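You operate a simulated robot arm through the tools that you are given. There is no shell and no other tool. Be economical: measure what you need, move in short steps, check, and stop when the job is done.

The job below is to be done with a simulated two-armed robot. You get a single attempt, and the scene is never put back.

Task
Put the small red bag on top of the silver roll. Put the yellow torch on the shelf under the flap. Put the jar marked "praline" from the top of the steel table on the dark round plate and the jar that says "sugar" in the teal tray. The order is free. Set down upright: jar.

The check looks at the end state, three seconds after you hand in, the way a careful person would. Anything else that was tipped, shoved, dropped, spilled or broken makes it a failure.

Robot
Two 7-joint arms with fingered hands on one trunk, on a base that drives. Base frame: it is fixed to the floor where the robot stands at the start and does not move with it; the origin is under the middle of the robot, x ahead of it, y to its left, z up. Units: m, rad, N and s.
The left shoulder is at the start at [0.029, 0.215, 1.122], the right one opposite. With the tool pointing down near the work surface each hand reaches from about 0.1 to 0.68 m from the robot's upright axis, wherever it stands, measured 20 degrees to its own side. Places, roughly: cinnamon jar, small jar, sugar jar [0.5, -2.5, 1]; dark round plate (15x15 cm) [0.42, -2.38, 0.86]; shelf under the flap (16x38 cm) [-2.86, -2.34, 1]; teal tray (15x20 cm) [0.58, -1.46, 0.86]; yellow torch [0.5, -2.5, 1]. Payload 3.6 kg a hand.
The tool frame of a hand sits at the grasp point between the pads (the TCP): z along the fingers, y along the line on which they close. The tips reach 0.022 m beyond it. The gripper opens to 0.132 m. The gripper's body begins 0.06 m behind the TCP. The gripper is a hand of 4 fingers: y runs from the thumb to the fingers, the wrist lies at [0, 0, -0.203] in the tool frame, and closing takes about 1.5 s.
Orientation is that of the tool frame in the base frame, as a unit quaternion [x, y, z, w]. With the fingers straight down and closing along the base's y, the tool's x points along the base's -x, its y along +y and its z along -z.

Tools
- The arms move only by the tool send_rows. It takes "left_deltas", "right_deltas" or both (then of equal length, played together; a hand with none holds still); each is one flat list of numbers, 7 for each row, row after row: the shift along the tool's x, y, z in m, then the turn, a rotation vector about the tool's x, y, z in rad, then the opening in per cent of the stroke, from 0 (shut) to 100 (fully open). In form: [tx, ty, tz, wx, wy, wz, hand, tx, ty, tz, wx, wy, wz, hand, ...]. A call has 1 to 12 rows; each row is the pose to reach, as a shift and turn from the pose commanded when the call began, along the tool's axes at that moment. A row lasts 0.2 s, in which the tool goes at most 0.05 m and 0.15 rad; a call with a longer step from one row to the next is refused whole, and so is a gripper value outside its range. Where a pose cannot be reached the arm comes as near as it can. A force on the tool above 40 N (or 10 N above the force at the start of the call, whichever is more), or a blocked arm, ends the call early, and 0.2 s more pass. Each finger travels about 0.108 m/s and halts on what it meets, pressing with about 30 N; the grip force reading is that of the motor and also rises with nothing between the fingers. The clock runs only during rows and for 0.2 s after the last one: add rows that repeat a pose to give the fingers time. It gives the time, the measured TCP pose, the force on the tool (base axes), the opening and the grip force at its end, in the units of the frame above (readings bear some noise), with the torque about the TCP (base axes, N m) and any sound that the robot's microphone picked up.
- Cameras (640 x 400 px; columns grow to the right, rows downward): "scene" is now at [0.1636, -0.0028, 1.0795]; the picture's right is [-0.05, -1.00, 0.00], its down [0.10, -0.01, -0.99] and it looks along [0.99, -0.05, 0.10] (base axes); focal length 214 px, centre (320, 200). "left" rides on the left gripper at [-0.053, -0.053, -0.084] in its tool frame; the picture's right is [0.71, -0.71, 0.00], its down [0.53, 0.53, -0.67] and it looks along [0.47, 0.47, 0.74] (tool axes); focal length 247 px, centre (320, 200). "right" rides on the right gripper at [0.053, -0.053, -0.084] in its tool frame; the picture's right is [0.71, 0.71, 0.00], its down [-0.53, 0.53, -0.67] and it looks along [-0.47, 0.47, 0.74] (tool axes); focal length 247 px, centre (320, 200). There is no depth. A picture from a camera that has moved, and an enlarged one, comes with that camera's place and axes in the base frame and with its lens.
- get_image(camera): a new picture of that camera. It takes no simulated time.
- raise_lower(by): slides the trunk up (or, below 0, down) by that many m; the arms and the scene camera ride with it, the base frame stays. It gives what a move gives, with no picture.
- drive_base(legs): drives the robot by 1 to 6 legs, each [ahead, turn to the left] in m and rad, along the robot's own axes; the way and the turn of a leg run together, so that a leg with both is an arc; at most 1.5 m and 3.142 rad a leg. The arms and the cameras ride along, it lands a little off, and it stops where it bumps. It gives what a move gives.
- hand_shape(shape, hand): the hand has 4 fingers and takes this shape, open, in about a second: jaw (thumb against the fingers, like two jaws); tri (thumb and two fingers); tip (a fingertip pinch); poke (one finger out to press); point (the index stretched); flat (the hand flat); cup (the hand cupped); fist (a fist). The gripper value then closes the fingers along that shape, each until it touches; the sizes above hold for jaw. It gives what a move gives, with no picture.
- aim_head(pan, tilt): turns the head with the scene camera to pan (to the left, within 1.047 rad either way) and tilt (down, from -0.506 to 1.204), counted from straight ahead of the robot. It gives what a move gives.
- enlarge(camera, box): a new picture of the part [left, top, right, bottom] of that camera's present view, enlarged. It takes no simulated time.
- job_done(): hands the job in; it is judged then, once.

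Go step by step. Nothing tells you exact positions but the pictures and the camera data: compare them with the known pose of the tool, close in by small moves and look again before you grip or let go. The budget is 165 turns and 122 pictures, counting those below and the enlarged ones. Unless the task says otherwise, let go and move clear before handing in.

The tools are called as name(argument=value, ...) on one line, values as JSON. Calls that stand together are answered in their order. send_rows: Moves the arms, as the interface text tells. Its arguments: {"type":"object","properties":{"left_deltas":{"type":"array","items":{"type":"number"}},"right_deltas":{"type":"array","items":{"type":"number"}}},"required":[]} The other tools are called the same way: raise_lower (by) slides the trunk up or down; hand_shape (shape, hand) gives the hand a shape; drive_base (legs) drives the base; aim_head (pan, tilt) turns the head that bears the scene camera; get_image (camera) takes a picture; enlarge (camera, box) takes an enlarged picture of a part of a camera's view; job_done () hands the job in.

At the start:

```text
t: 0.0
left_eef_pos: [0.4947, 0.1002, 1.2655]
left_tcp_rot: [-0.004, 1.0, 0.0, -0.001]
left_contact_force: [0.3, -0.2, -0.3]
left_ft_torque: [-0.01, 0.04, 0.01]
left_finger_gap: 0.132
left_grasp_force: 0.0
left_shape: jaw
right_eef_pos: [0.3253, -0.1506, 1.2142]
right_tcp_rot: [-0.003, 1.0, 0.0, -0.001]
right_contact_force: [0.0, 0.6, -0.7]
right_ft_torque: [0.01, -0.01, 0.01]
right_finger_gap: 0.1318
right_grasp_force: 0.0
right_shape: jaw
trunk travel left (down, up): [-0.4, 0.276]
robot x, y, heading: [0.0007, 0.0001, 0.006]
head pan, tilt: [-0.049, -0.103]
```

scene: 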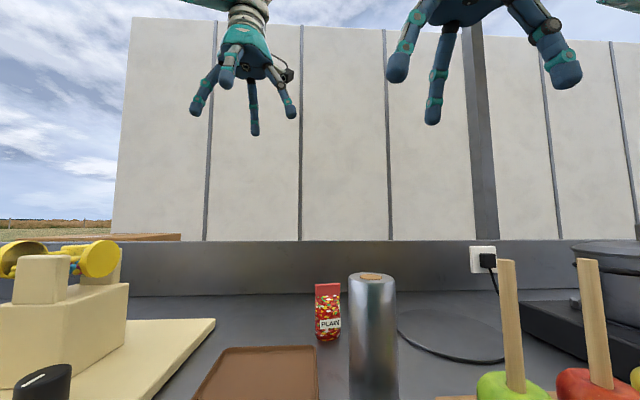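
right: 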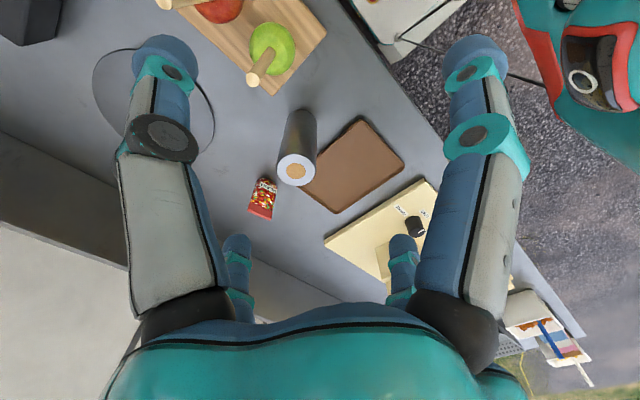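
left: 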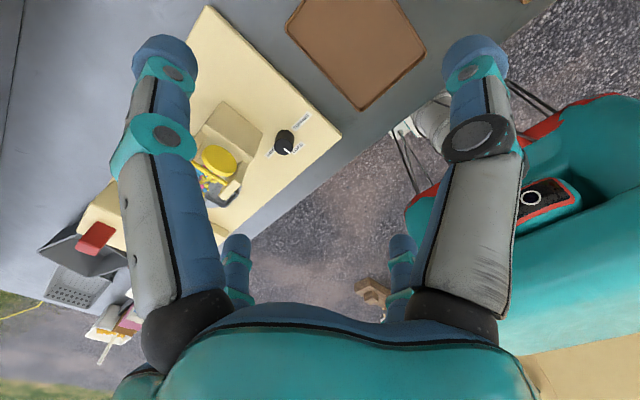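

I see a counter ahead with a small red bag and an upright silver roll (with a flat-ish top). I'll tilt the head to look more closely before moving.

aim_head(pan=0, tilt=0.5)

get_image(camera="scene")

enlarge(camera="right", box=[220, 80, 380, 240])

```text
t: 1.0
left_eef_pos: [0.4931, 0.1, 1.2659]
left_tcp_rot: [-0.003, 1.0, 0.0, 0.0]
left_contact_force: [-0.5, -0.1, 0.5]
left_ft_torque: [0.02, -0.01, 0.0]
left_finger_gap: 0.1319
left_grasp_force: 0.1
left_shape: jaw
right_eef_pos: [0.3254, -0.1499, 1.2148]
right_tcp_rot: [-0.004, 1.0, 0.0, 0.0]
right_contact_force: [0.3, -0.4, 0.3]
right_ft_torque: [0.03, 0.04, 0.02]
right_finger_gap: 0.1318
right_grasp_force: 0.0
right_shape: jaw
trunk travel left (down, up): [-0.4, 0.276]
robot x, y, heading: [-0.0013, 0.0003, 0.003]
head pan, tilt: [0.0, 0.499]
```

```text
118 pictures are left
camera scene: at [0.1678, 0.0015, 1.0243], right [0.0, -1.0, 0.0], down [-0.48, 0.0, -0.88], along [0.88, 0.0, -0.48], focal length 214 px, centre (320, 200)
```

scene: 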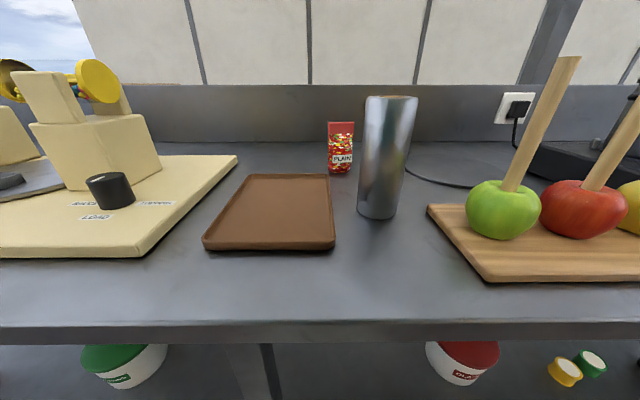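

```text
2.50 times, centred on (300, 160) of right
camera zoom: at [0.2712, -0.202, 1.2997], right [-0.71, 0.7, 0.0], down [0.52, 0.53, 0.67], along [0.47, 0.48, -0.74], focal length 617 px, centre (370, 300)
```

zoom: 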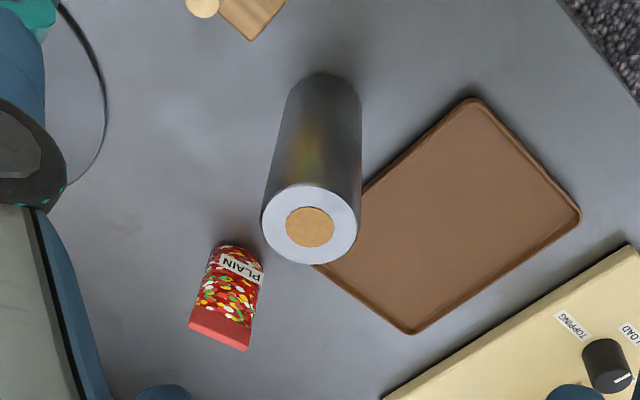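

The silver roll is at about (0.443, -0.08) with its top at z≈1.006, and the bag is at about (0.59, -0.04), spanning z 0.86–0.96. I'll move the left hand aside and bring the right hand above the bag.

send_rows(left_deltas=[0.03, 0.03, 0, 0, 0, 0, 100, 0.06, 0.06, 0, 0, 0, 0, 100, 0.09, 0.09, 0, 0, 0, 0, 100, 0.12, 0.12, 0, 0, 0, 0, 100, 0.15, 0.15, 0, 0, 0, 0, 100, 0.15, 0.15, 0, 0, 0, 0, 100, 0.15, 0.15, 0, 0, 0, 0, 100, 0.15, 0.15, 0, 0, 0, 0, 100], right_deltas=[-0.033, 0.014, 0.008, 0, 0, 0, 100, -0.066, 0.028, 0.016, 0, 0, 0, 100, -0.099, 0.042, 0.024, 0, 0, 0, 100, -0.132, 0.056, 0.032, 0, 0, 0, 100, -0.165, 0.07, 0.04, 0, 0, 0, 100, -0.198, 0.084, 0.048, 0, 0, 0, 100, -0.231, 0.098, 0.056, 0, 0, 0, 100, -0.265, 0.11, 0.065, 0, 0, 0, 100])

get_image(camera="right")

get_image(camera="scene")

```text
t: 2.8
left_eef_pos: [0.3434, 0.2447, 1.2669]
left_tcp_rot: [-0.003, 1.0, 0.002, -0.002]
left_contact_force: [0.3, 0.2, 0.2]
left_ft_torque: [0.07, 0.04, 0.01]
left_finger_gap: 0.1319
left_grasp_force: 0.0
left_shape: jaw
right_eef_pos: [0.5724, -0.0515, 1.1381]
right_tcp_rot: [-0.004, 1.0, 0.002, -0.002]
right_contact_force: [0.6, -1.0, 0.4]
right_ft_torque: [0.07, 0.03, 0.0]
right_finger_gap: 0.132
right_grasp_force: 0.1
right_shape: jaw
right hand out of reach, approached as far as the arm can: row 8
trunk travel left (down, up): [-0.4, 0.276]
robot x, y, heading: [0.0, -0.0013, -0.001]
head pan, tilt: [0.0, 0.499]
```

```text
116 pictures are left
camera right: at [0.5191, -0.1045, 1.2221], right [-0.71, 0.7, 0.0], down [0.52, 0.53, 0.67], along [0.47, 0.48, -0.74], focal length 247 px, centre (320, 200)
```

right: 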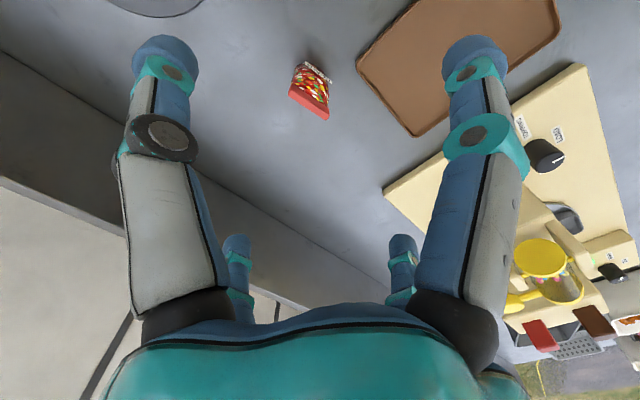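

```text
115 pictures are left
camera scene: at [0.1696, -0.0016, 1.0238], right [0.0, -1.0, 0.0], down [-0.48, 0.0, -0.88], along [0.88, 0.0, -0.48], focal length 214 px, centre (320, 200)
```

scene: 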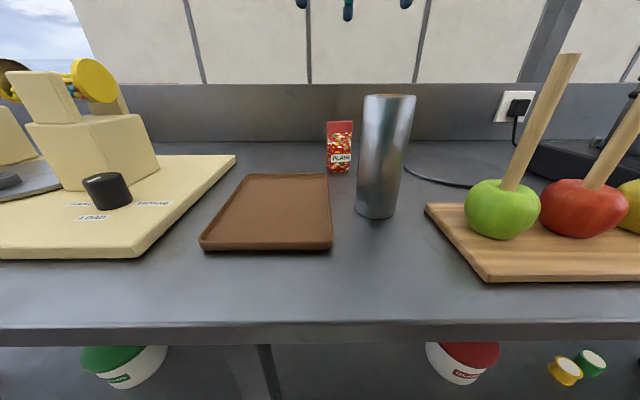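

The right hand is at its reach limit up high, but lowering it gives more reach. The bag's seal centre is at about (0.598, -0.041), yawed about 0.2 rad. I'll descend partway and turn.

send_rows(right_deltas=[0, 0, 0.04, 0, 0, -0.1, 100, 0, 0, 0.08, 0, 0, -0.2, 100, 0, 0, 0.12, 0, 0, -0.2, 100, 0, 0, 0.12, 0, 0, -0.2, 100])

get_image(camera="right")

get_image(camera="scene")

```text
t: 3.8
left_eef_pos: [0.3414, 0.2494, 1.2659]
left_tcp_rot: [-0.003, 1.0, 0.0, 0.0]
left_contact_force: [-0.2, -0.3, 0.2]
left_ft_torque: [0.0, -0.01, -0.01]
left_finger_gap: 0.1318
left_grasp_force: 0.1
left_shape: jaw
right_eef_pos: [0.5698, -0.0473, 1.0174]
right_tcp_rot: [-0.104, 0.995, -0.001, 0.0]
right_contact_force: [-0.1, -0.3, 0.5]
right_ft_torque: [0.01, -0.02, -0.01]
right_finger_gap: 0.1321
right_grasp_force: 0.0
right_shape: jaw
trunk travel left (down, up): [-0.4, 0.276]
robot x, y, heading: [0.0002, 0.001, 0.002]
head pan, tilt: [0.0, 0.499]
```

```text
114 pictures are left
camera right: at [0.5283, -0.1091, 1.1028], right [-0.84, 0.55, 0.0], down [0.41, 0.62, 0.67], along [0.36, 0.56, -0.74], focal length 247 px, centre (320, 200)
```

right: 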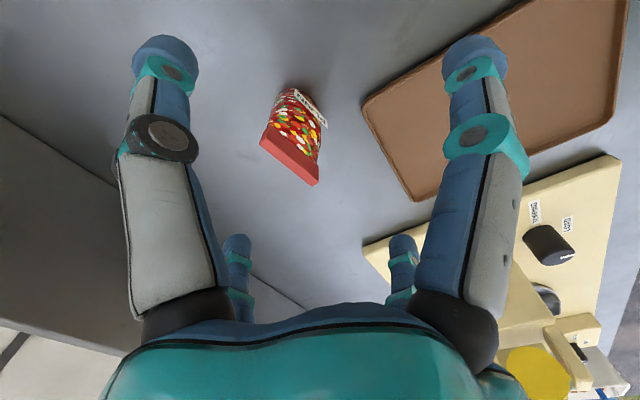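

```text
113 pictures are left
camera scene: at [0.1674, 0.0018, 1.0243], right [0.0, -1.0, 0.0], down [-0.48, 0.0, -0.88], along [0.88, 0.0, -0.48], focal length 214 px, centre (320, 200)
```

scene: 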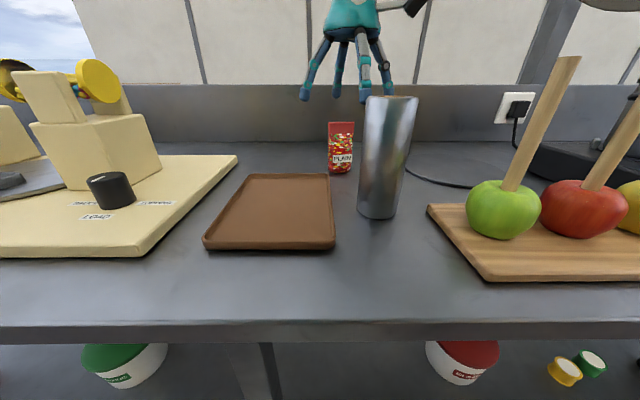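

The bag is centred at about (0.594, -0.043). I'll shift forward and lower the fingers either side of it.

send_rows(right_deltas=[0, 0, 0.03, 0, 0, 0, 100, 0, 0, 0.06, 0, 0, 0, 100, -0.02, 0, 0.09, 0, 0, 0, 100, -0.025, -0.002, 0.09, 0, 0, 0, 100, -0.025, -0.002, 0.09, 0, 0, 0, 100])

get_image(camera="right")

enlarge(camera="scene", box=[240, 60, 440, 220])

```text
t: 5.0
left_eef_pos: [0.3419, 0.2501, 1.2646]
left_tcp_rot: [-0.003, 1.0, 0.001, -0.001]
left_contact_force: [0.0, 0.2, 0.2]
left_ft_torque: [-0.02, 0.0, -0.02]
left_finger_gap: 0.1318
left_grasp_force: 0.1
left_shape: jaw
right_eef_pos: [0.5948, -0.0449, 0.9285]
right_tcp_rot: [-0.104, 0.995, 0.0, -0.001]
right_contact_force: [0.4, 0.0, -0.1]
right_ft_torque: [0.0, 0.01, 0.01]
right_finger_gap: 0.1321
right_grasp_force: 0.0
right_shape: jaw
trunk travel left (down, up): [-0.4, 0.276]
robot x, y, heading: [-0.0019, -0.0007, -0.001]
head pan, tilt: [0.0, 0.499]
```

```text
112 pictures are left
camera right: at [0.5536, -0.106, 1.0135], right [-0.84, 0.55, 0.0], down [0.41, 0.62, 0.67], along [0.36, 0.56, -0.74], focal length 247 px, centre (320, 200)
```

right: 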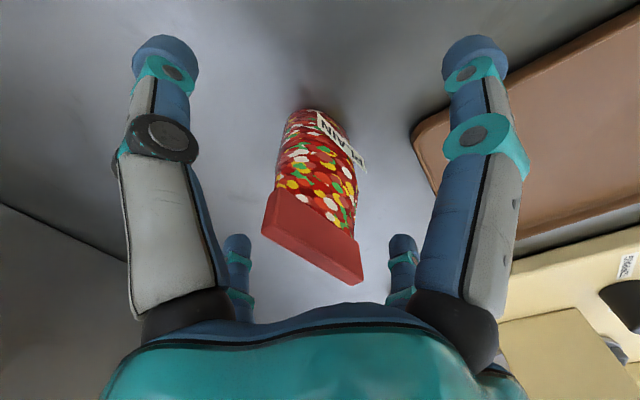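

```text
2.50 times, centred on (340, 140) of scene
camera zoom: at [0.1679, 0.0016, 1.0242], right [0.0, -1.0, 0.0], down [-0.48, 0.0, -0.88], along [0.88, 0.0, -0.48], focal length 536 px, centre (270, 350)
```

zoom: 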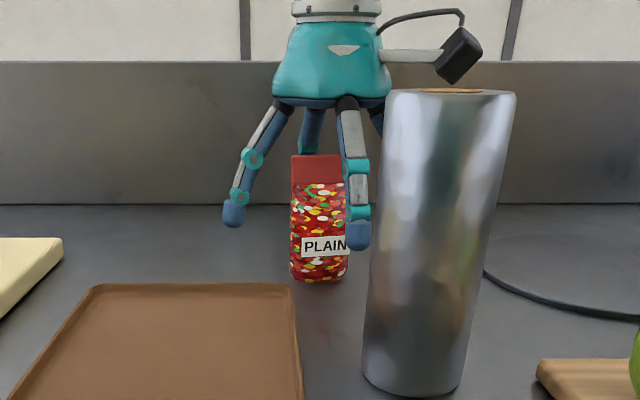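

The fingers straddle the bag. Closing now.

send_rows(right_deltas=[0, 0, 0, 0, 0, 0, 50, 0, 0, 0, 0, 0, 0, 30, 0, 0, 0, 0, 0, 0, 20, 0, 0, 0, 0, 0, 0, 10, 0, 0, 0, 0, 0, 0, 0, 0, 0, 0, 0, 0, 0, 0, 0, 0, 0, 0, 0, 0, 0, 0, 0, 0, 0, 0, 0, 0])

get_image(camera="right")

enlarge(camera="scene", box=[240, 60, 440, 220])

```text
t: 6.8
left_eef_pos: [0.3429, 0.2496, 1.265]
left_tcp_rot: [-0.004, 1.0, 0.001, 0.0]
left_contact_force: [-0.1, -0.1, -1.1]
left_ft_torque: [0.0, -0.03, -0.01]
left_finger_gap: 0.1317
left_grasp_force: 0.0
left_shape: jaw
right_eef_pos: [0.5957, -0.0436, 0.929]
right_tcp_rot: [-0.103, 0.995, 0.001, 0.0]
right_contact_force: [-0.1, 0.0, 3.0]
right_ft_torque: [-0.01, -0.09, -0.04]
right_finger_gap: 0.0366
right_grasp_force: 30.3
right_shape: jaw
trunk travel left (down, up): [-0.4, 0.276]
robot x, y, heading: [0.0019, 0.0034, 0.001]
head pan, tilt: [0.0, 0.499]
```

```text
110 pictures are left
camera right: at [0.5531, -0.1061, 1.0141], right [-0.84, 0.55, 0.0], down [0.41, 0.62, 0.67], along [0.36, 0.56, -0.74], focal length 247 px, centre (320, 200)
```

right: 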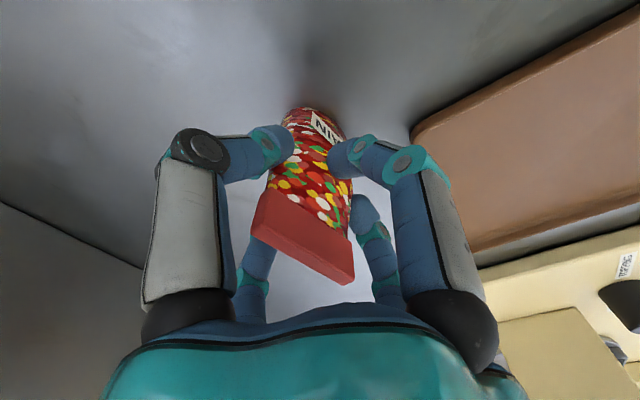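

```text
2.50 times, centred on (340, 140) of scene
camera zoom: at [0.1674, 0.0015, 1.0243], right [0.0, -1.0, 0.0], down [-0.48, 0.0, -0.88], along [0.88, 0.0, -0.48], focal length 536 px, centre (270, 350)
```

zoom: 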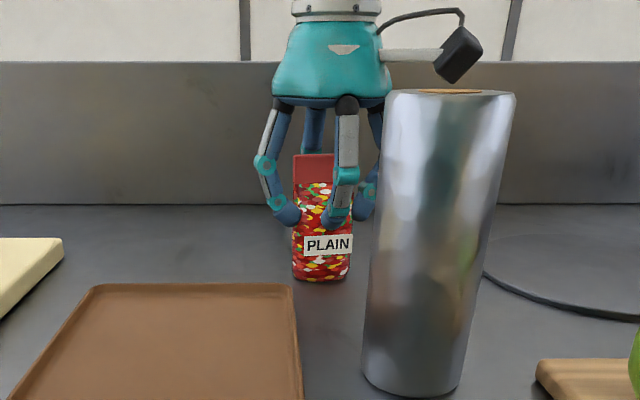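

The bag is gripped with its bottom about 0.069 below the TCP. Lifting it straight up.

send_rows(right_deltas=[0, 0, -0.03, 0, 0, 0, 0, 0, 0, -0.06, 0, 0, 0, 0, 0, 0, -0.1, 0, 0, 0, 0, 0, 0, -0.14, 0, 0, 0, 0, 0, 0, -0.18, 0, 0, 0, 0, 0.03, 0.02, -0.185, 0, 0, 0, 0, 0.06, 0.02, -0.185, 0, 0, 0, 0, 0.06, 0.02, -0.185, 0, 0, 0, 0])

get_image(camera="right")

get_image(camera="scene")

```text
t: 8.6
left_eef_pos: [0.3416, 0.2483, 1.2651]
left_tcp_rot: [-0.004, 1.0, 0.0, -0.001]
left_contact_force: [-0.3, -0.2, -1.0]
left_ft_torque: [-0.04, -0.03, -0.03]
left_finger_gap: 0.1318
left_grasp_force: 0.0
left_shape: jaw
right_eef_pos: [0.5319, -0.0362, 1.1144]
right_tcp_rot: [-0.103, 0.995, 0.0, -0.001]
right_contact_force: [-0.2, 0.5, -0.8]
right_ft_torque: [-0.01, 0.03, 0.0]
right_finger_gap: 0.0366
right_grasp_force: 30.0
right_shape: jaw
right hand out of reach, approached as far as the arm can: row 4, 5
trunk travel left (down, up): [-0.4, 0.276]
robot x, y, heading: [0.0002, 0.0023, -0.004]
head pan, tilt: [0.0, 0.499]
```

```text
108 pictures are left
camera right: at [0.4904, -0.0977, 1.1992], right [-0.84, 0.55, 0.0], down [0.41, 0.62, 0.67], along [0.36, 0.56, -0.75], focal length 247 px, centre (320, 200)
```

right: 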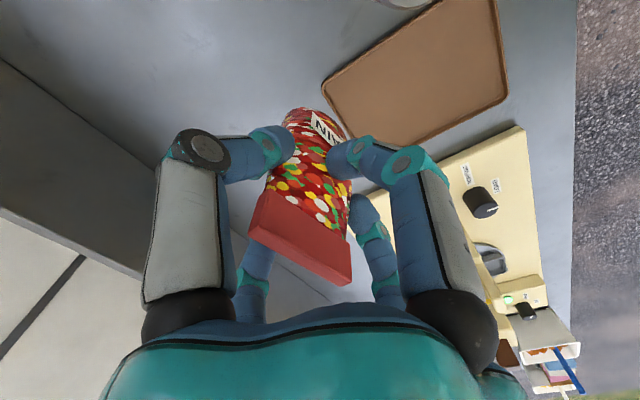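

```text
107 pictures are left
camera scene: at [0.1676, 0.0018, 1.0242], right [0.0, -1.0, 0.0], down [-0.48, 0.0, -0.88], along [0.88, 0.0, -0.48], focal length 214 px, centre (320, 200)
```

scene: 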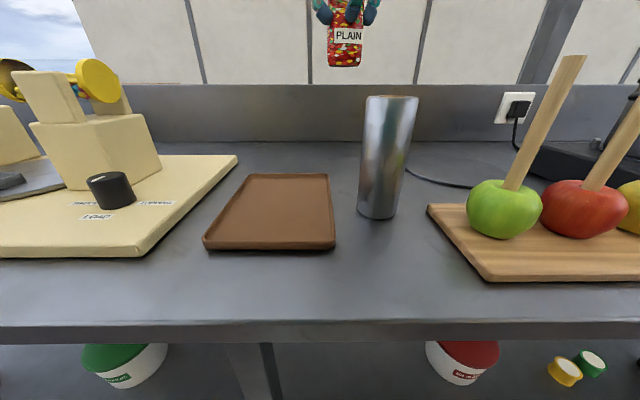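

The bag hangs upright. I'll move it over the roll at this height.

send_rows(right_deltas=[0.032, -0.009, 0, 0, 0, 0, 0, 0.064, -0.018, 0, 0, 0, 0, 0, 0.0954, -0.0258, 0, 0, 0, 0, 0, 0.0954, -0.0258, 0, 0, 0, 0, 0])

get_image(camera="right")

enlarge(camera="scene", box=[290, 20, 490, 220])

```text
t: 9.6
left_eef_pos: [0.342, 0.2496, 1.264]
left_tcp_rot: [-0.004, 1.0, 0.0, 0.0]
left_contact_force: [0.1, 0.6, 0.4]
left_ft_torque: [0.01, -0.01, 0.02]
left_finger_gap: 0.1321
left_grasp_force: 0.0
left_shape: jaw
right_eef_pos: [0.4457, -0.0812, 1.1125]
right_tcp_rot: [-0.104, 0.995, 0.0, -0.001]
right_contact_force: [0.1, -0.5, -0.6]
right_ft_torque: [0.01, 0.03, 0.01]
right_finger_gap: 0.0362
right_grasp_force: 30.5
right_shape: jaw
trunk travel left (down, up): [-0.4, 0.276]
robot x, y, heading: [-0.0035, -0.0014, 0.002]
head pan, tilt: [0.0, 0.499]
```

```text
106 pictures are left
camera right: at [0.4028, -0.1432, 1.1987], right [-0.84, 0.55, 0.0], down [0.41, 0.62, 0.67], along [0.36, 0.56, -0.74], focal length 247 px, centre (320, 200)
```

right: 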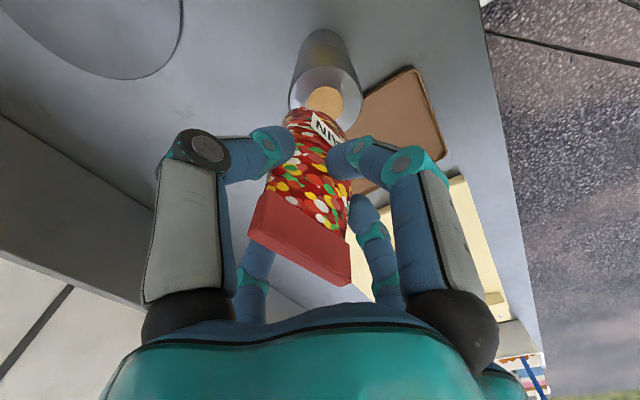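

```text
2.00 times, centred on (390, 120) of scene
camera zoom: at [0.168, 0.0017, 1.0241], right [0.0, -1.0, 0.0], down [-0.48, 0.0, -0.88], along [0.88, 0.0, -0.48], focal length 429 px, centre (180, 360)
```

zoom: 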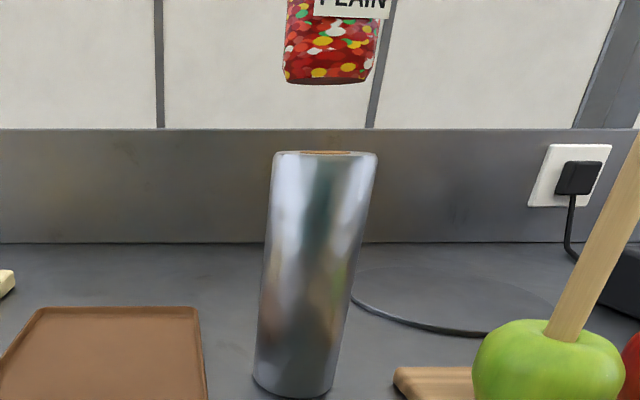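

Well aligned, but the bag needs about 5 mm towards -x and -y. I'll lower it to just above the roll top.

send_rows(right_deltas=[0.006, -0.004, 0.01, 0, 0, 0, 0, 0.006, -0.004, 0.02, 0, 0, 0, 0, 0.006, -0.004, 0.028, 0, 0, 0, 0, 0.006, -0.004, 0.028, 0, 0, 0, 0])

enlarge(camera="right", box=[240, 20, 400, 150])

enlarge(camera="scene", box=[340, 40, 440, 120])

```text
t: 10.6
left_eef_pos: [0.3419, 0.2498, 1.2652]
left_tcp_rot: [-0.004, 1.0, 0.0, 0.001]
left_contact_force: [-0.3, 0.0, 0.7]
left_ft_torque: [0.01, -0.03, 0.0]
left_finger_gap: 0.1317
left_grasp_force: 0.0
left_shape: jaw
right_eef_pos: [0.4395, -0.0875, 1.0864]
right_tcp_rot: [-0.104, 0.995, 0.0, 0.0]
right_contact_force: [0.4, 0.1, -1.7]
right_ft_torque: [0.03, -0.03, -0.01]
right_finger_gap: 0.0362
right_grasp_force: 29.9
right_shape: jaw
trunk travel left (down, up): [-0.4, 0.276]
robot x, y, heading: [0.0001, -0.0016, -0.001]
head pan, tilt: [0.0, 0.499]
```

```text
3.08 times, centred on (320, 85) of right
camera zoom: at [0.3977, -0.1487, 1.1711], right [-0.84, 0.55, 0.0], down [0.41, 0.62, 0.67], along [0.36, 0.56, -0.74], focal length 760 px, centre (320, 554)
```

zoom: 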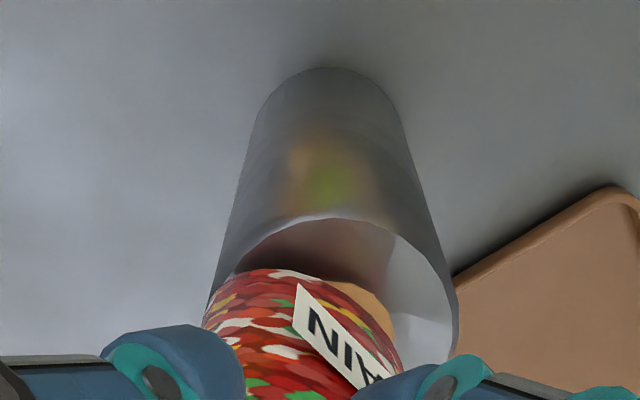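

```text
5.00 times, centred on (390, 80) of scene
camera zoom: at [0.1677, 0.0015, 1.0242], right [0.0, -1.0, 0.0], down [-0.48, 0.0, -0.88], along [0.88, 0.0, -0.48], focal length 1072 px, centre (-30, 800)
```

zoom: 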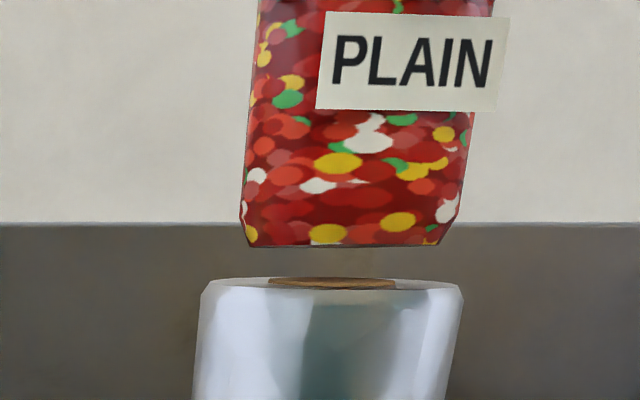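

The bag is about 8 mm above the roll and 7 mm off. I'll correct by (-5, +6 mm) and lower until light contact.

send_rows(right_deltas=[0.004, 0.006, 0, 0, 0, 0, 0, 0.004, 0.006, 0.003, 0, 0, 0, 0, 0.004, 0.006, 0.006, 0, 0, 0, 0, 0.004, 0.006, 0.008, 0, 0, 0, 0, 0.004, 0.006, 0.008, 0, 0, 0, 0])

enlarge(camera="right", box=[240, 20, 400, 150])

enlarge(camera="scene", box=[340, 40, 440, 120])

```text
t: 11.8
left_eef_pos: [0.342, 0.2481, 1.2643]
left_tcp_rot: [-0.004, 1.0, -0.001, 0.0]
left_contact_force: [0.1, 0.6, 0.1]
left_ft_torque: [0.02, 0.0, 0.03]
left_finger_gap: 0.1318
left_grasp_force: 0.1
left_shape: jaw
right_eef_pos: [0.4337, -0.0822, 1.0782]
right_tcp_rot: [-0.104, 0.995, 0.0, 0.001]
right_contact_force: [-0.8, -0.2, 7.0]
right_ft_torque: [0.02, -0.11, 0.02]
right_finger_gap: 0.0364
right_grasp_force: 30.1
right_shape: jaw
trunk travel left (down, up): [-0.4, 0.276]
robot x, y, heading: [0.0024, 0.0011, 0.002]
head pan, tilt: [0.0, 0.499]
```

```text
3.08 times, centred on (320, 85) of right
camera zoom: at [0.3923, -0.144, 1.1637], right [-0.84, 0.55, 0.0], down [0.41, 0.62, 0.67], along [0.37, 0.56, -0.74], focal length 760 px, centre (320, 554)
```

zoom: 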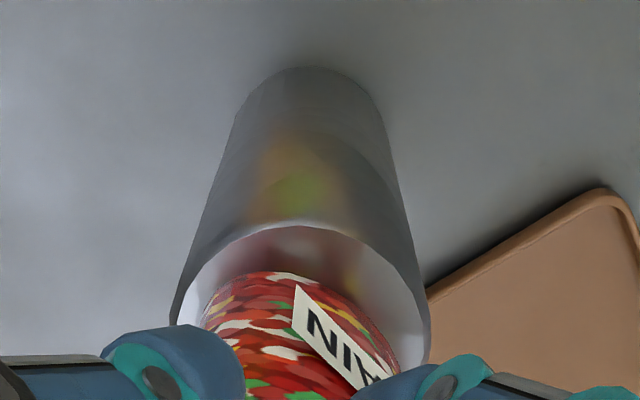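

```text
5.00 times, centred on (390, 80) of scene
camera zoom: at [0.1673, 0.0016, 1.0243], right [0.0, -1.0, 0.0], down [-0.48, 0.0, -0.88], along [0.88, 0.0, -0.48], focal length 1072 px, centre (-30, 800)
```

zoom: 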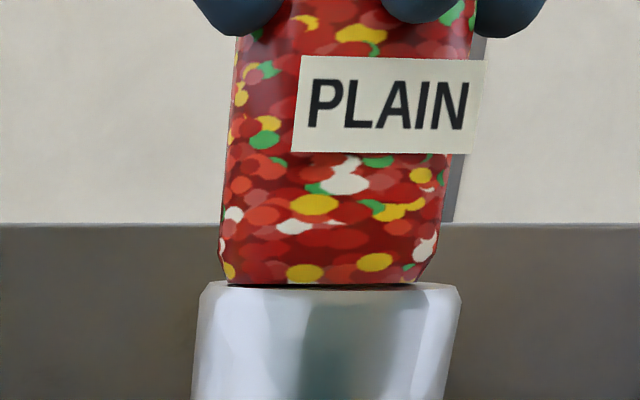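

The bag rests on the roll with light contact and is well centred. Releasing slowly.

send_rows(right_deltas=[0, 0, -0.001, 0, 0, 0, 15, 0, 0, -0.001, 0, 0, 0, 28, 0, 0, -0.001, 0, 0, 0, 35, 0, 0, -0.001, 0, 0, 0, 45, 0, 0, -0.001, 0, 0, 0, 60, 0, 0, -0.001, 0, 0, 0, 80, 0, 0, -0.001, 0, 0, 0, 100, 0, 0, -0.001, 0, 0, 0, 100, 0, 0, -0.001, 0, 0, 0, 100, 0, 0, -0.001, 0, 0, 0, 100])

get_image(camera="right")

get_image(camera="scene")

```text
t: 14.0
left_eef_pos: [0.3415, 0.249, 1.2654]
left_tcp_rot: [-0.003, 1.0, 0.0, 0.0]
left_contact_force: [0.4, 0.5, 0.1]
left_ft_torque: [0.0, -0.01, -0.02]
left_finger_gap: 0.1319
left_grasp_force: 0.0
left_shape: jaw
right_eef_pos: [0.4362, -0.0827, 1.0796]
right_tcp_rot: [-0.104, 0.995, 0.0, 0.0]
right_contact_force: [0.2, -0.5, -0.4]
right_ft_torque: [0.01, 0.0, -0.01]
right_finger_gap: 0.1318
right_grasp_force: 0.1
right_shape: jaw
trunk travel left (down, up): [-0.4, 0.276]
robot x, y, heading: [-0.0015, 0.0038, 0.0]
head pan, tilt: [0.0, 0.499]
```

```text
100 pictures are left
camera right: at [0.3929, -0.1438, 1.164], right [-0.84, 0.55, 0.0], down [0.41, 0.62, 0.67], along [0.36, 0.56, -0.74], focal length 247 px, centre (320, 200)
```

right: 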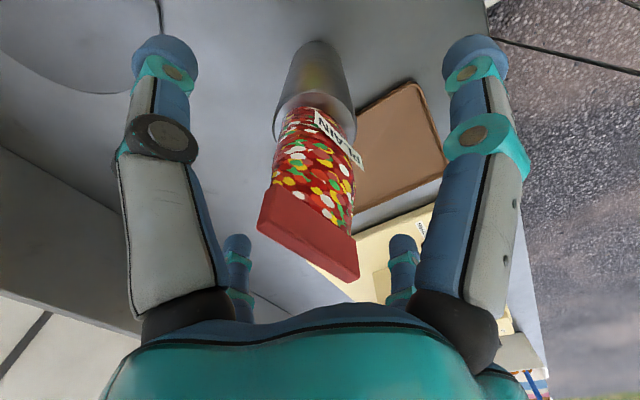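

```text
99 pictures are left
camera scene: at [0.1677, 0.0015, 1.0242], right [0.0, -1.0, 0.0], down [-0.48, 0.0, -0.88], along [0.88, 0.0, -0.48], focal length 214 px, centre (320, 200)
```

scene: 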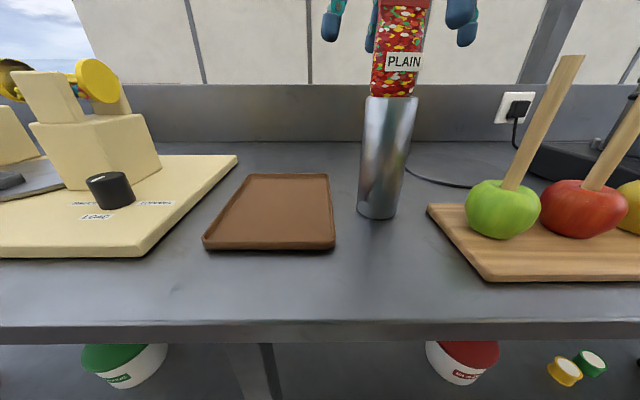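

The bag stands on the roll. I'll raise the hand straight up and retract it.

send_rows(right_deltas=[0, 0, -0.03, 0, 0, 0, 100, 0, 0, -0.07, 0, 0, 0, 100, 0, 0, -0.11, 0, 0, 0.05, 100, 0, 0, -0.145, 0, 0, 0.1, 100, 0.04, 0, -0.145, 0, 0, 0.15, 100, 0.08, 0, -0.145, 0, 0, 0.2, 100, 0.12, 0, -0.145, 0, 0, 0.2, 100, 0.16, 0, -0.145, 0, 0, 0.2, 100, 0.2, 0, -0.145, 0, 0, 0.2, 100], left_deltas=[0.02, 0, 0, 0, 0, 0, 100, 0.04, 0, 0, 0, 0, 0, 100, 0.06, 0, 0, 0, 0, 0, 100, 0.08, 0, 0, 0, 0, 0, 100, 0.1, 0, 0, 0, 0, 0, 100, 0.1, 0, 0, 0, 0, 0, 100, 0.1, 0, 0, 0, 0, 0, 100, 0.1, 0, 0, 0, 0, 0, 100, 0.1, 0, 0, 0, 0, 0, 100])

aim_head(pan=-1.04, tilt=0.3)

get_image(camera="scene")

```text
t: 16.0
left_eef_pos: [0.242, 0.2482, 1.2665]
left_tcp_rot: [-0.004, 1.0, 0.0, 0.001]
left_contact_force: [-0.8, -0.3, -0.1]
left_ft_torque: [-0.01, 0.01, -0.03]
left_finger_gap: 0.1319
left_grasp_force: 0.0
left_shape: jaw
right_eef_pos: [0.2387, -0.1249, 1.2242]
right_tcp_rot: [-0.003, 1.0, -0.001, 0.0]
right_contact_force: [0.4, -0.2, -0.1]
right_ft_torque: [0.03, -0.03, 0.01]
right_finger_gap: 0.1318
right_grasp_force: 0.0
right_shape: jaw
trunk travel left (down, up): [-0.4, 0.276]
robot x, y, heading: [-0.0006, -0.0037, -0.0]
head pan, tilt: [0.0, 0.499]
```

```text
t: 17.3
left_eef_pos: [0.2416, 0.2485, 1.2665]
left_tcp_rot: [-0.004, 1.0, 0.0, 0.0]
left_contact_force: [-0.4, 0.2, -0.8]
left_ft_torque: [0.03, 0.03, -0.02]
left_finger_gap: 0.132
left_grasp_force: 0.1
left_shape: jaw
right_eef_pos: [0.2414, -0.1231, 1.2249]
right_tcp_rot: [-0.003, 1.0, 0.0, 0.0]
right_contact_force: [0.0, -0.1, 0.0]
right_ft_torque: [0.02, 0.01, 0.01]
right_finger_gap: 0.1318
right_grasp_force: 0.1
right_shape: jaw
trunk travel left (down, up): [-0.4, 0.276]
robot x, y, heading: [0.0016, -0.0004, -0.003]
head pan, tilt: [-1.04, 0.3]
```

```text
98 pictures are left
camera scene: at [0.1238, -0.079, 1.0426], right [-0.86, -0.51, 0.0], down [-0.15, 0.26, -0.96], along [0.48, -0.82, -0.3], focal length 214 px, centre (320, 200)
```

scene: 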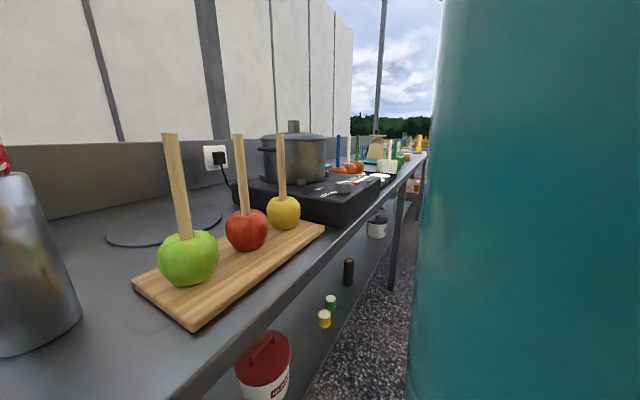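

The counter runs away to the right along -y. I'll back off a little, turn right and look along the aisle.

drive_base(legs=[[-0.15, 0], [0, -1.57]])

aim_head(pan=0.3, tilt=0.15)

get_image(camera="scene")

```text
t: 21.8
left_eef_pos: [0.1351, -0.197, 1.2679]
left_tcp_rot: [0.634, 0.773, 0.002, 0.001]
left_contact_force: [-0.6, -0.5, 0.3]
left_ft_torque: [0.01, -0.02, -0.01]
left_finger_gap: 0.1318
left_grasp_force: 0.0
left_shape: jaw
right_eef_pos: [-0.2298, -0.2644, 1.2261]
right_tcp_rot: [0.635, 0.772, -0.001, 0.004]
right_contact_force: [-1.8, -0.1, 0.6]
right_ft_torque: [-0.07, -0.12, -0.01]
right_finger_gap: 0.132
right_grasp_force: 0.0
right_shape: jaw
trunk travel left (down, up): [-0.4, 0.276]
robot x, y, heading: [-0.0942, 0.0089, -1.412]
head pan, tilt: [-1.04, 0.3]
stopped in leg 2: the robot was blocked; the commanded pose is now the measured one
```

```text
t: 23.3
left_eef_pos: [0.1416, -0.1952, 1.2666]
left_tcp_rot: [0.633, 0.774, 0.0, -0.001]
left_contact_force: [-1.1, -0.3, 0.0]
left_ft_torque: [-0.03, -0.05, -0.01]
left_finger_gap: 0.132
left_grasp_force: 0.0
left_shape: jaw
right_eef_pos: [-0.225, -0.2639, 1.2249]
right_tcp_rot: [0.633, 0.774, 0.0, 0.001]
right_contact_force: [0.0, 0.3, -0.3]
right_ft_torque: [0.0, 0.0, -0.03]
right_finger_gap: 0.1318
right_grasp_force: 0.2
right_shape: jaw
trunk travel left (down, up): [-0.4, 0.276]
robot x, y, heading: [-0.0945, 0.0083, -1.421]
head pan, tilt: [0.3, 0.15]
```

```text
97 pictures are left
camera scene: at [-0.0443, -0.1507, 1.0566], right [-0.9, -0.44, 0.0], down [-0.07, 0.14, -0.99], along [0.43, -0.89, -0.15], focal length 214 px, centre (320, 200)
```

scene: 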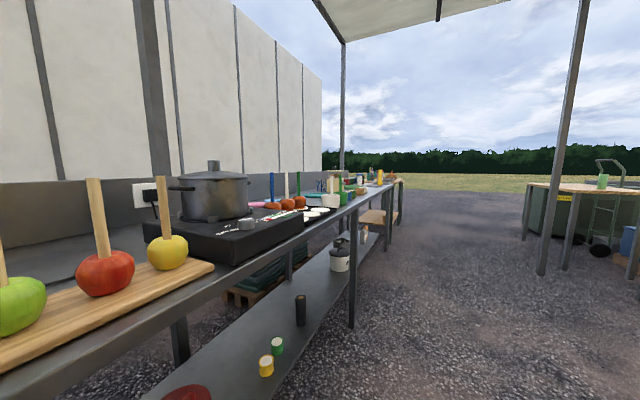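

The turn was blocked near the end. I'll look both ways to see what is touching.

aim_head(pan=-1.04, tilt=0.7)

get_image(camera="scene")

get_image(camera="left")

get_image(camera="right")

```text
t: 24.8
left_eef_pos: [0.1411, -0.1964, 1.2681]
left_tcp_rot: [0.633, 0.774, 0.001, -0.001]
left_contact_force: [-0.3, 0.6, -0.9]
left_ft_torque: [0.02, 0.04, -0.03]
left_finger_gap: 0.132
left_grasp_force: 0.1
left_shape: jaw
right_eef_pos: [-0.2244, -0.2645, 1.2257]
right_tcp_rot: [0.633, 0.774, 0.0, 0.001]
right_contact_force: [-0.4, 0.1, -0.6]
right_ft_torque: [-0.02, 0.03, 0.02]
right_finger_gap: 0.1321
right_grasp_force: 0.1
right_shape: jaw
trunk travel left (down, up): [-0.4, 0.276]
robot x, y, heading: [-0.0949, 0.0088, -1.419]
head pan, tilt: [-1.04, 0.7]
```

```text
96 pictures are left
camera scene: at [-0.1506, -0.121, 1.0066], right [-0.63, 0.77, 0.0], down [0.5, 0.41, -0.76], along [-0.59, -0.48, -0.64], focal length 214 px, centre (320, 200)
```

scene: 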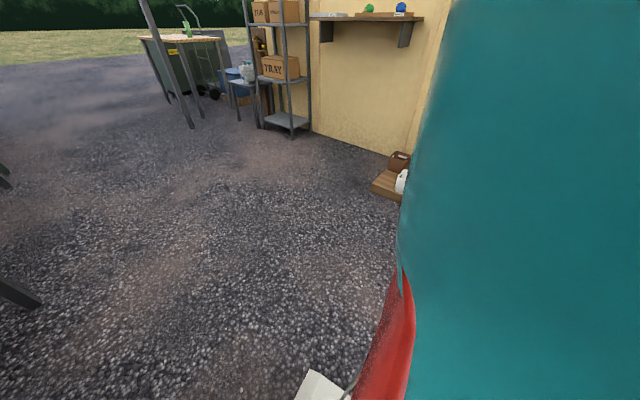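

```text
95 pictures are left
camera left: at [0.1001, -0.2601, 1.351], right [-0.83, 0.55, 0.0], down [0.41, 0.62, 0.67], along [0.37, 0.56, -0.74], focal length 247 px, centre (320, 200)
```

left: 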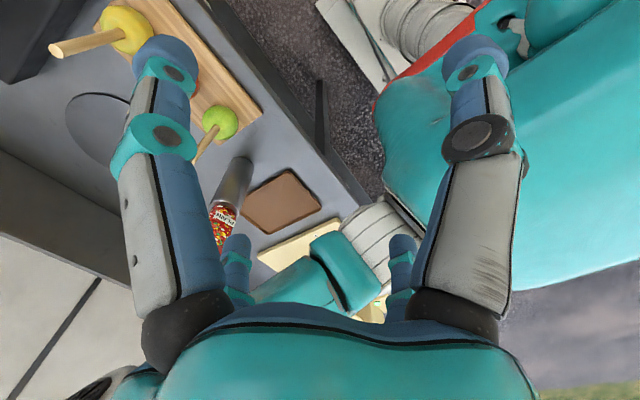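

```text
94 pictures are left
camera right: at [-0.2883, -0.2206, 1.3101], right [0.55, 0.83, 0.0], down [0.62, -0.41, 0.67], along [0.56, -0.37, -0.74], focal length 247 px, centre (320, 200)
```

right: 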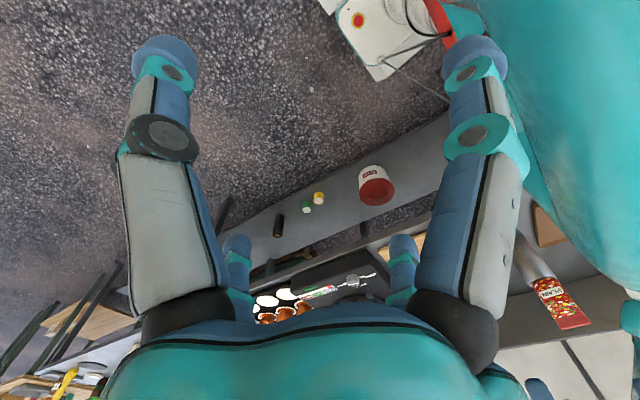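

The bag still stands. I'll enlarge the left view to see whether the left elbow or the base is what's touching.

enlarge(camera="left", box=[230, 160, 470, 330])

aim_head(pan=1.04, tilt=0.7)

get_image(camera="scene")

```text
2.35 times, centred on (350, 245) of left
camera zoom: at [0.1001, -0.2601, 1.351], right [-0.83, 0.55, 0.0], down [0.41, 0.62, 0.67], along [0.37, 0.56, -0.74], focal length 581 px, centre (249, 94)
```

zoom: 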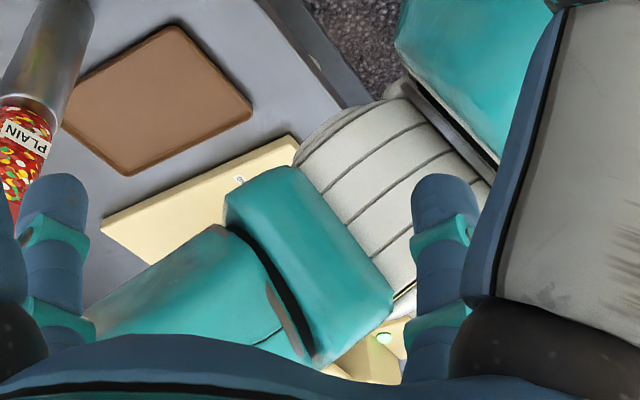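

```text
t: 26.8
left_eef_pos: [0.1418, -0.1971, 1.2679]
left_tcp_rot: [0.634, 0.774, 0.0, -0.001]
left_contact_force: [0.0, 0.4, -0.6]
left_ft_torque: [0.01, 0.02, -0.02]
left_finger_gap: 0.1321
left_grasp_force: 0.1
left_shape: jaw
right_eef_pos: [-0.2238, -0.2632, 1.2258]
right_tcp_rot: [0.633, 0.774, -0.001, 0.001]
right_contact_force: [0.0, 0.2, 0.2]
right_ft_torque: [0.01, 0.02, 0.04]
right_finger_gap: 0.1322
right_grasp_force: 0.0
right_shape: jaw
trunk travel left (down, up): [-0.4, 0.276]
robot x, y, heading: [-0.0943, 0.0084, -1.418]
head pan, tilt: [1.04, 0.7]
```

```text
92 pictures are left
camera scene: at [-0.0059, -0.0986, 1.0065], right [-0.37, -0.93, 0.0], down [-0.6, 0.24, -0.76], along [0.71, -0.28, -0.64], focal length 214 px, centre (320, 200)
```

scene: 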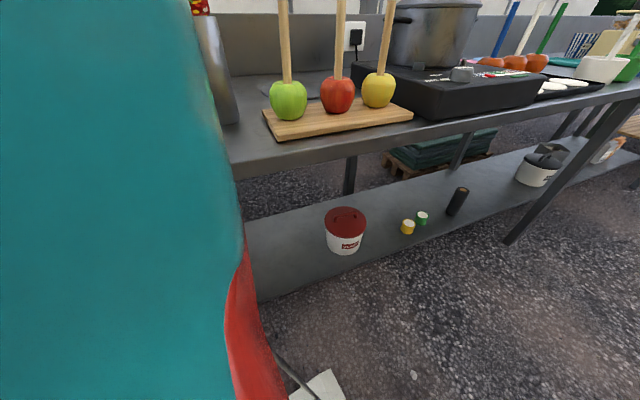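

I can't see a clear contact; the low left elbow over the counter edge is the likeliest cause. I'll raise the trunk so the elbows clear everything and look again.

raise_lower(by=0.2)

get_image(camera="left")

get_image(camera="scene")

```text
t: 29.0
left_eef_pos: [0.1404, -0.197, 1.4672]
left_tcp_rot: [0.634, 0.773, 0.0, -0.001]
left_contact_force: [-0.2, 0.2, 0.4]
left_ft_torque: [0.01, 0.02, 0.0]
left_finger_gap: 0.1321
left_grasp_force: 0.0
left_shape: jaw
right_eef_pos: [-0.2244, -0.2651, 1.4245]
right_tcp_rot: [0.633, 0.774, 0.0, 0.0]
right_contact_force: [0.3, -0.5, 0.5]
right_ft_torque: [0.02, 0.0, 0.03]
right_finger_gap: 0.1318
right_grasp_force: 0.1
right_shape: jaw
trunk travel left (down, up): [-0.6, 0.076]
robot x, y, heading: [-0.0957, 0.0089, -1.415]
head pan, tilt: [1.04, 0.7]
```

```text
91 pictures are left
camera left: at [0.1002, -0.2604, 1.5509], right [-0.83, 0.55, 0.0], down [0.41, 0.62, 0.67], along [0.37, 0.56, -0.74], focal length 247 px, centre (320, 200)
```

left: 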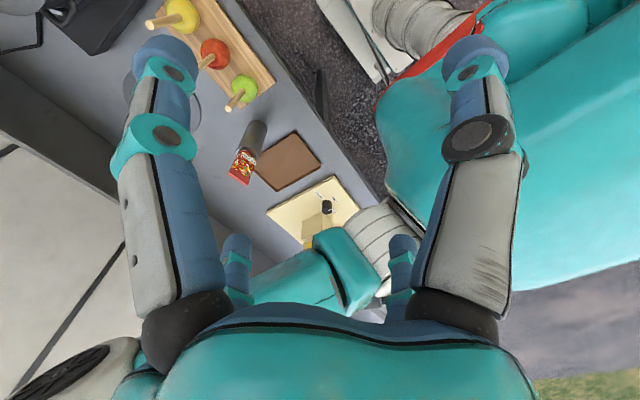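

```text
90 pictures are left
camera scene: at [-0.006, -0.0975, 1.2091], right [-0.37, -0.93, 0.0], down [-0.6, 0.24, -0.76], along [0.71, -0.28, -0.64], focal length 214 px, centre (320, 200)
```

scene: 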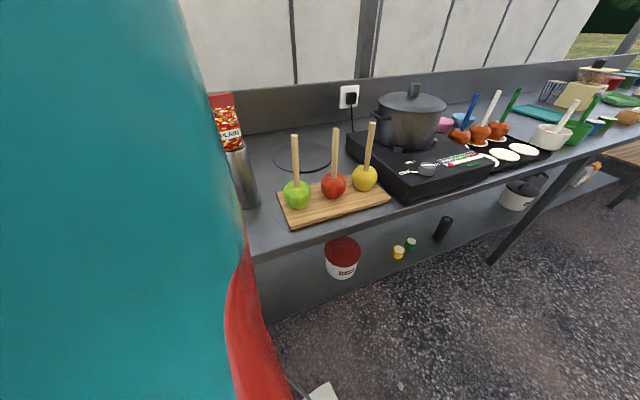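

Everything stands undisturbed. I'll retrace the turn a little, back away from the counter, then finish the turn.

drive_base(legs=[[0, 0.6], [-0.28, 0], [0, -0.76]])

aim_head(pan=0.2, tilt=0.3)

get_image(camera="scene")

```text
t: 31.6
left_eef_pos: [0.1796, 0.0164, 1.4685]
left_tcp_rot: [0.373, 0.928, -0.002, 0.0]
left_contact_force: [0.2, 1.4, 0.8]
left_ft_torque: [-0.04, -0.02, 0.01]
left_finger_gap: 0.1316
left_grasp_force: 0.2
left_shape: jaw
right_eef_pos: [-0.0821, -0.2456, 1.4265]
right_tcp_rot: [0.373, 0.928, -0.001, 0.001]
right_contact_force: [-0.3, 0.5, 0.7]
right_ft_torque: [-0.06, -0.04, 0.0]
right_finger_gap: 0.132
right_grasp_force: 0.1
right_shape: jaw
trunk travel left (down, up): [-0.6, 0.076]
robot x, y, heading: [-0.1389, 0.0292, -0.848]
head pan, tilt: [1.04, 0.7]
stopped in leg 2: the robot was blocked; the commanded pose is now the measured one
```

```text
t: 32.8
left_eef_pos: [0.1796, 0.014, 1.4687]
left_tcp_rot: [0.374, 0.928, 0.0, 0.0]
left_contact_force: [-0.4, 0.2, 0.7]
left_ft_torque: [-0.01, -0.02, -0.01]
left_finger_gap: 0.1322
left_grasp_force: 0.0
left_shape: jaw
right_eef_pos: [-0.0813, -0.2492, 1.4267]
right_tcp_rot: [0.374, 0.928, 0.0, 0.0]
right_contact_force: [-1.3, 0.5, -0.2]
right_ft_torque: [0.0, -0.02, 0.02]
right_finger_gap: 0.1319
right_grasp_force: 0.0
right_shape: jaw
trunk travel left (down, up): [-0.6, 0.076]
robot x, y, heading: [-0.1446, 0.0314, -0.852]
head pan, tilt: [0.201, 0.3]
```

```text
89 pictures are left
camera scene: at [-0.0214, -0.0812, 1.2454], right [-0.6, -0.8, 0.0], down [-0.24, 0.18, -0.96], along [0.76, -0.58, -0.3], focal length 214 px, centre (320, 200)
```

scene: 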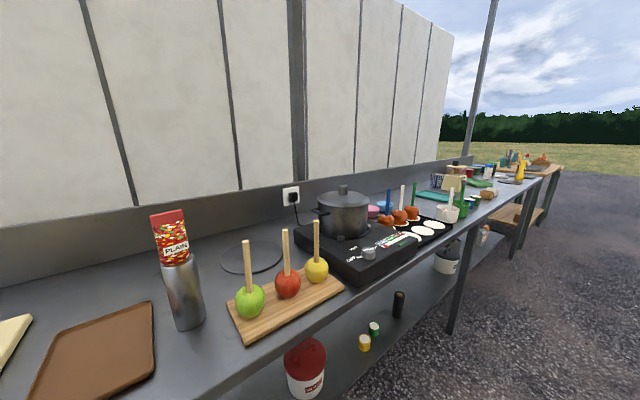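

Backing is blocked too, so something stands behind the robot. I'll use the hand cameras to look behind by swinging the left hand out and turning it.

send_rows(left_deltas=[0, 0.04, 0, 0, 0, 0, 100, 0, 0.08, 0, 0, 0, 0, 100, 0, 0.12, 0, 0, 0, 0, 100, 0, 0.16, 0, 0.12, 0, 0, 100, 0, 0.2, 0, 0.24, 0, 0, 100, 0, 0.2, 0, 0.36, 0, 0, 100, 0, 0.2, 0, 0.48, 0, 0, 100, 0, 0.2, 0, 0.6, 0, 0, 100])

get_image(camera="left")

get_image(camera="right")

```text
t: 34.6
left_eef_pos: [0.3119, 0.1625, 1.4779]
left_tcp_rot: [0.373, 0.878, -0.287, -0.087]
left_contact_force: [1.1, -0.5, -3.5]
left_ft_torque: [-0.01, 0.23, -0.1]
left_finger_gap: 0.1319
left_grasp_force: 0.0
left_shape: jaw
left hand out of reach, approached as far as the arm can: row 3, 4, 5, 6, 7
right_eef_pos: [-0.0811, -0.2481, 1.427]
right_tcp_rot: [0.374, 0.928, 0.0, 0.002]
right_contact_force: [-1.1, 1.3, -0.4]
right_ft_torque: [-0.08, -0.04, 0.0]
right_finger_gap: 0.1319
right_grasp_force: 0.1
right_shape: jaw
trunk travel left (down, up): [-0.6, 0.076]
robot x, y, heading: [-0.146, 0.0323, -0.85]
head pan, tilt: [0.201, 0.3]
```

```text
88 pictures are left
camera left: at [0.3489, 0.1298, 1.5812], right [-0.93, 0.1, 0.36], down [0.19, 0.96, 0.22], along [-0.32, 0.27, -0.91], focal length 247 px, centre (320, 200)
```

left: 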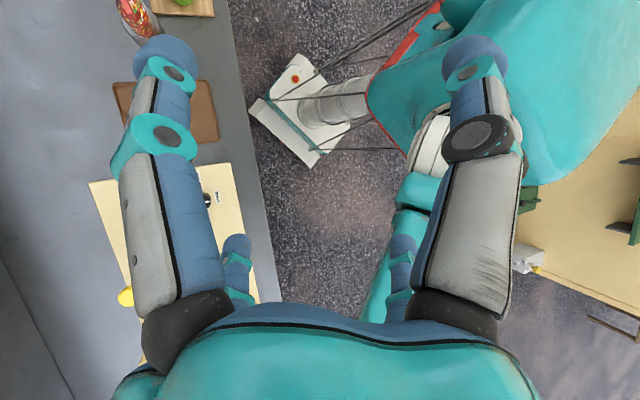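

```text
87 pictures are left
camera right: at [-0.1586, -0.2478, 1.5117], right [-0.02, 1.0, 0.0], down [0.74, 0.02, 0.67], along [0.67, 0.01, -0.74], focal length 247 px, centre (320, 200)
```

right: 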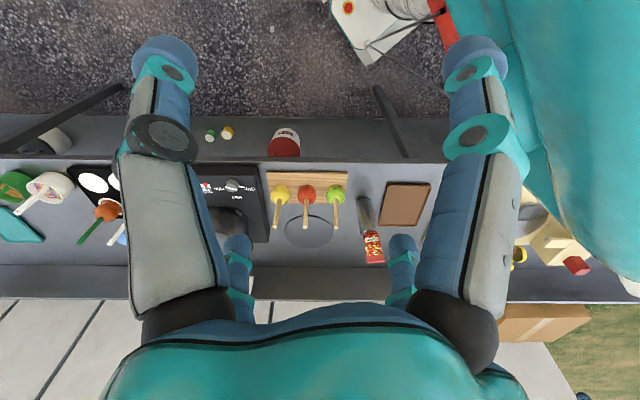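

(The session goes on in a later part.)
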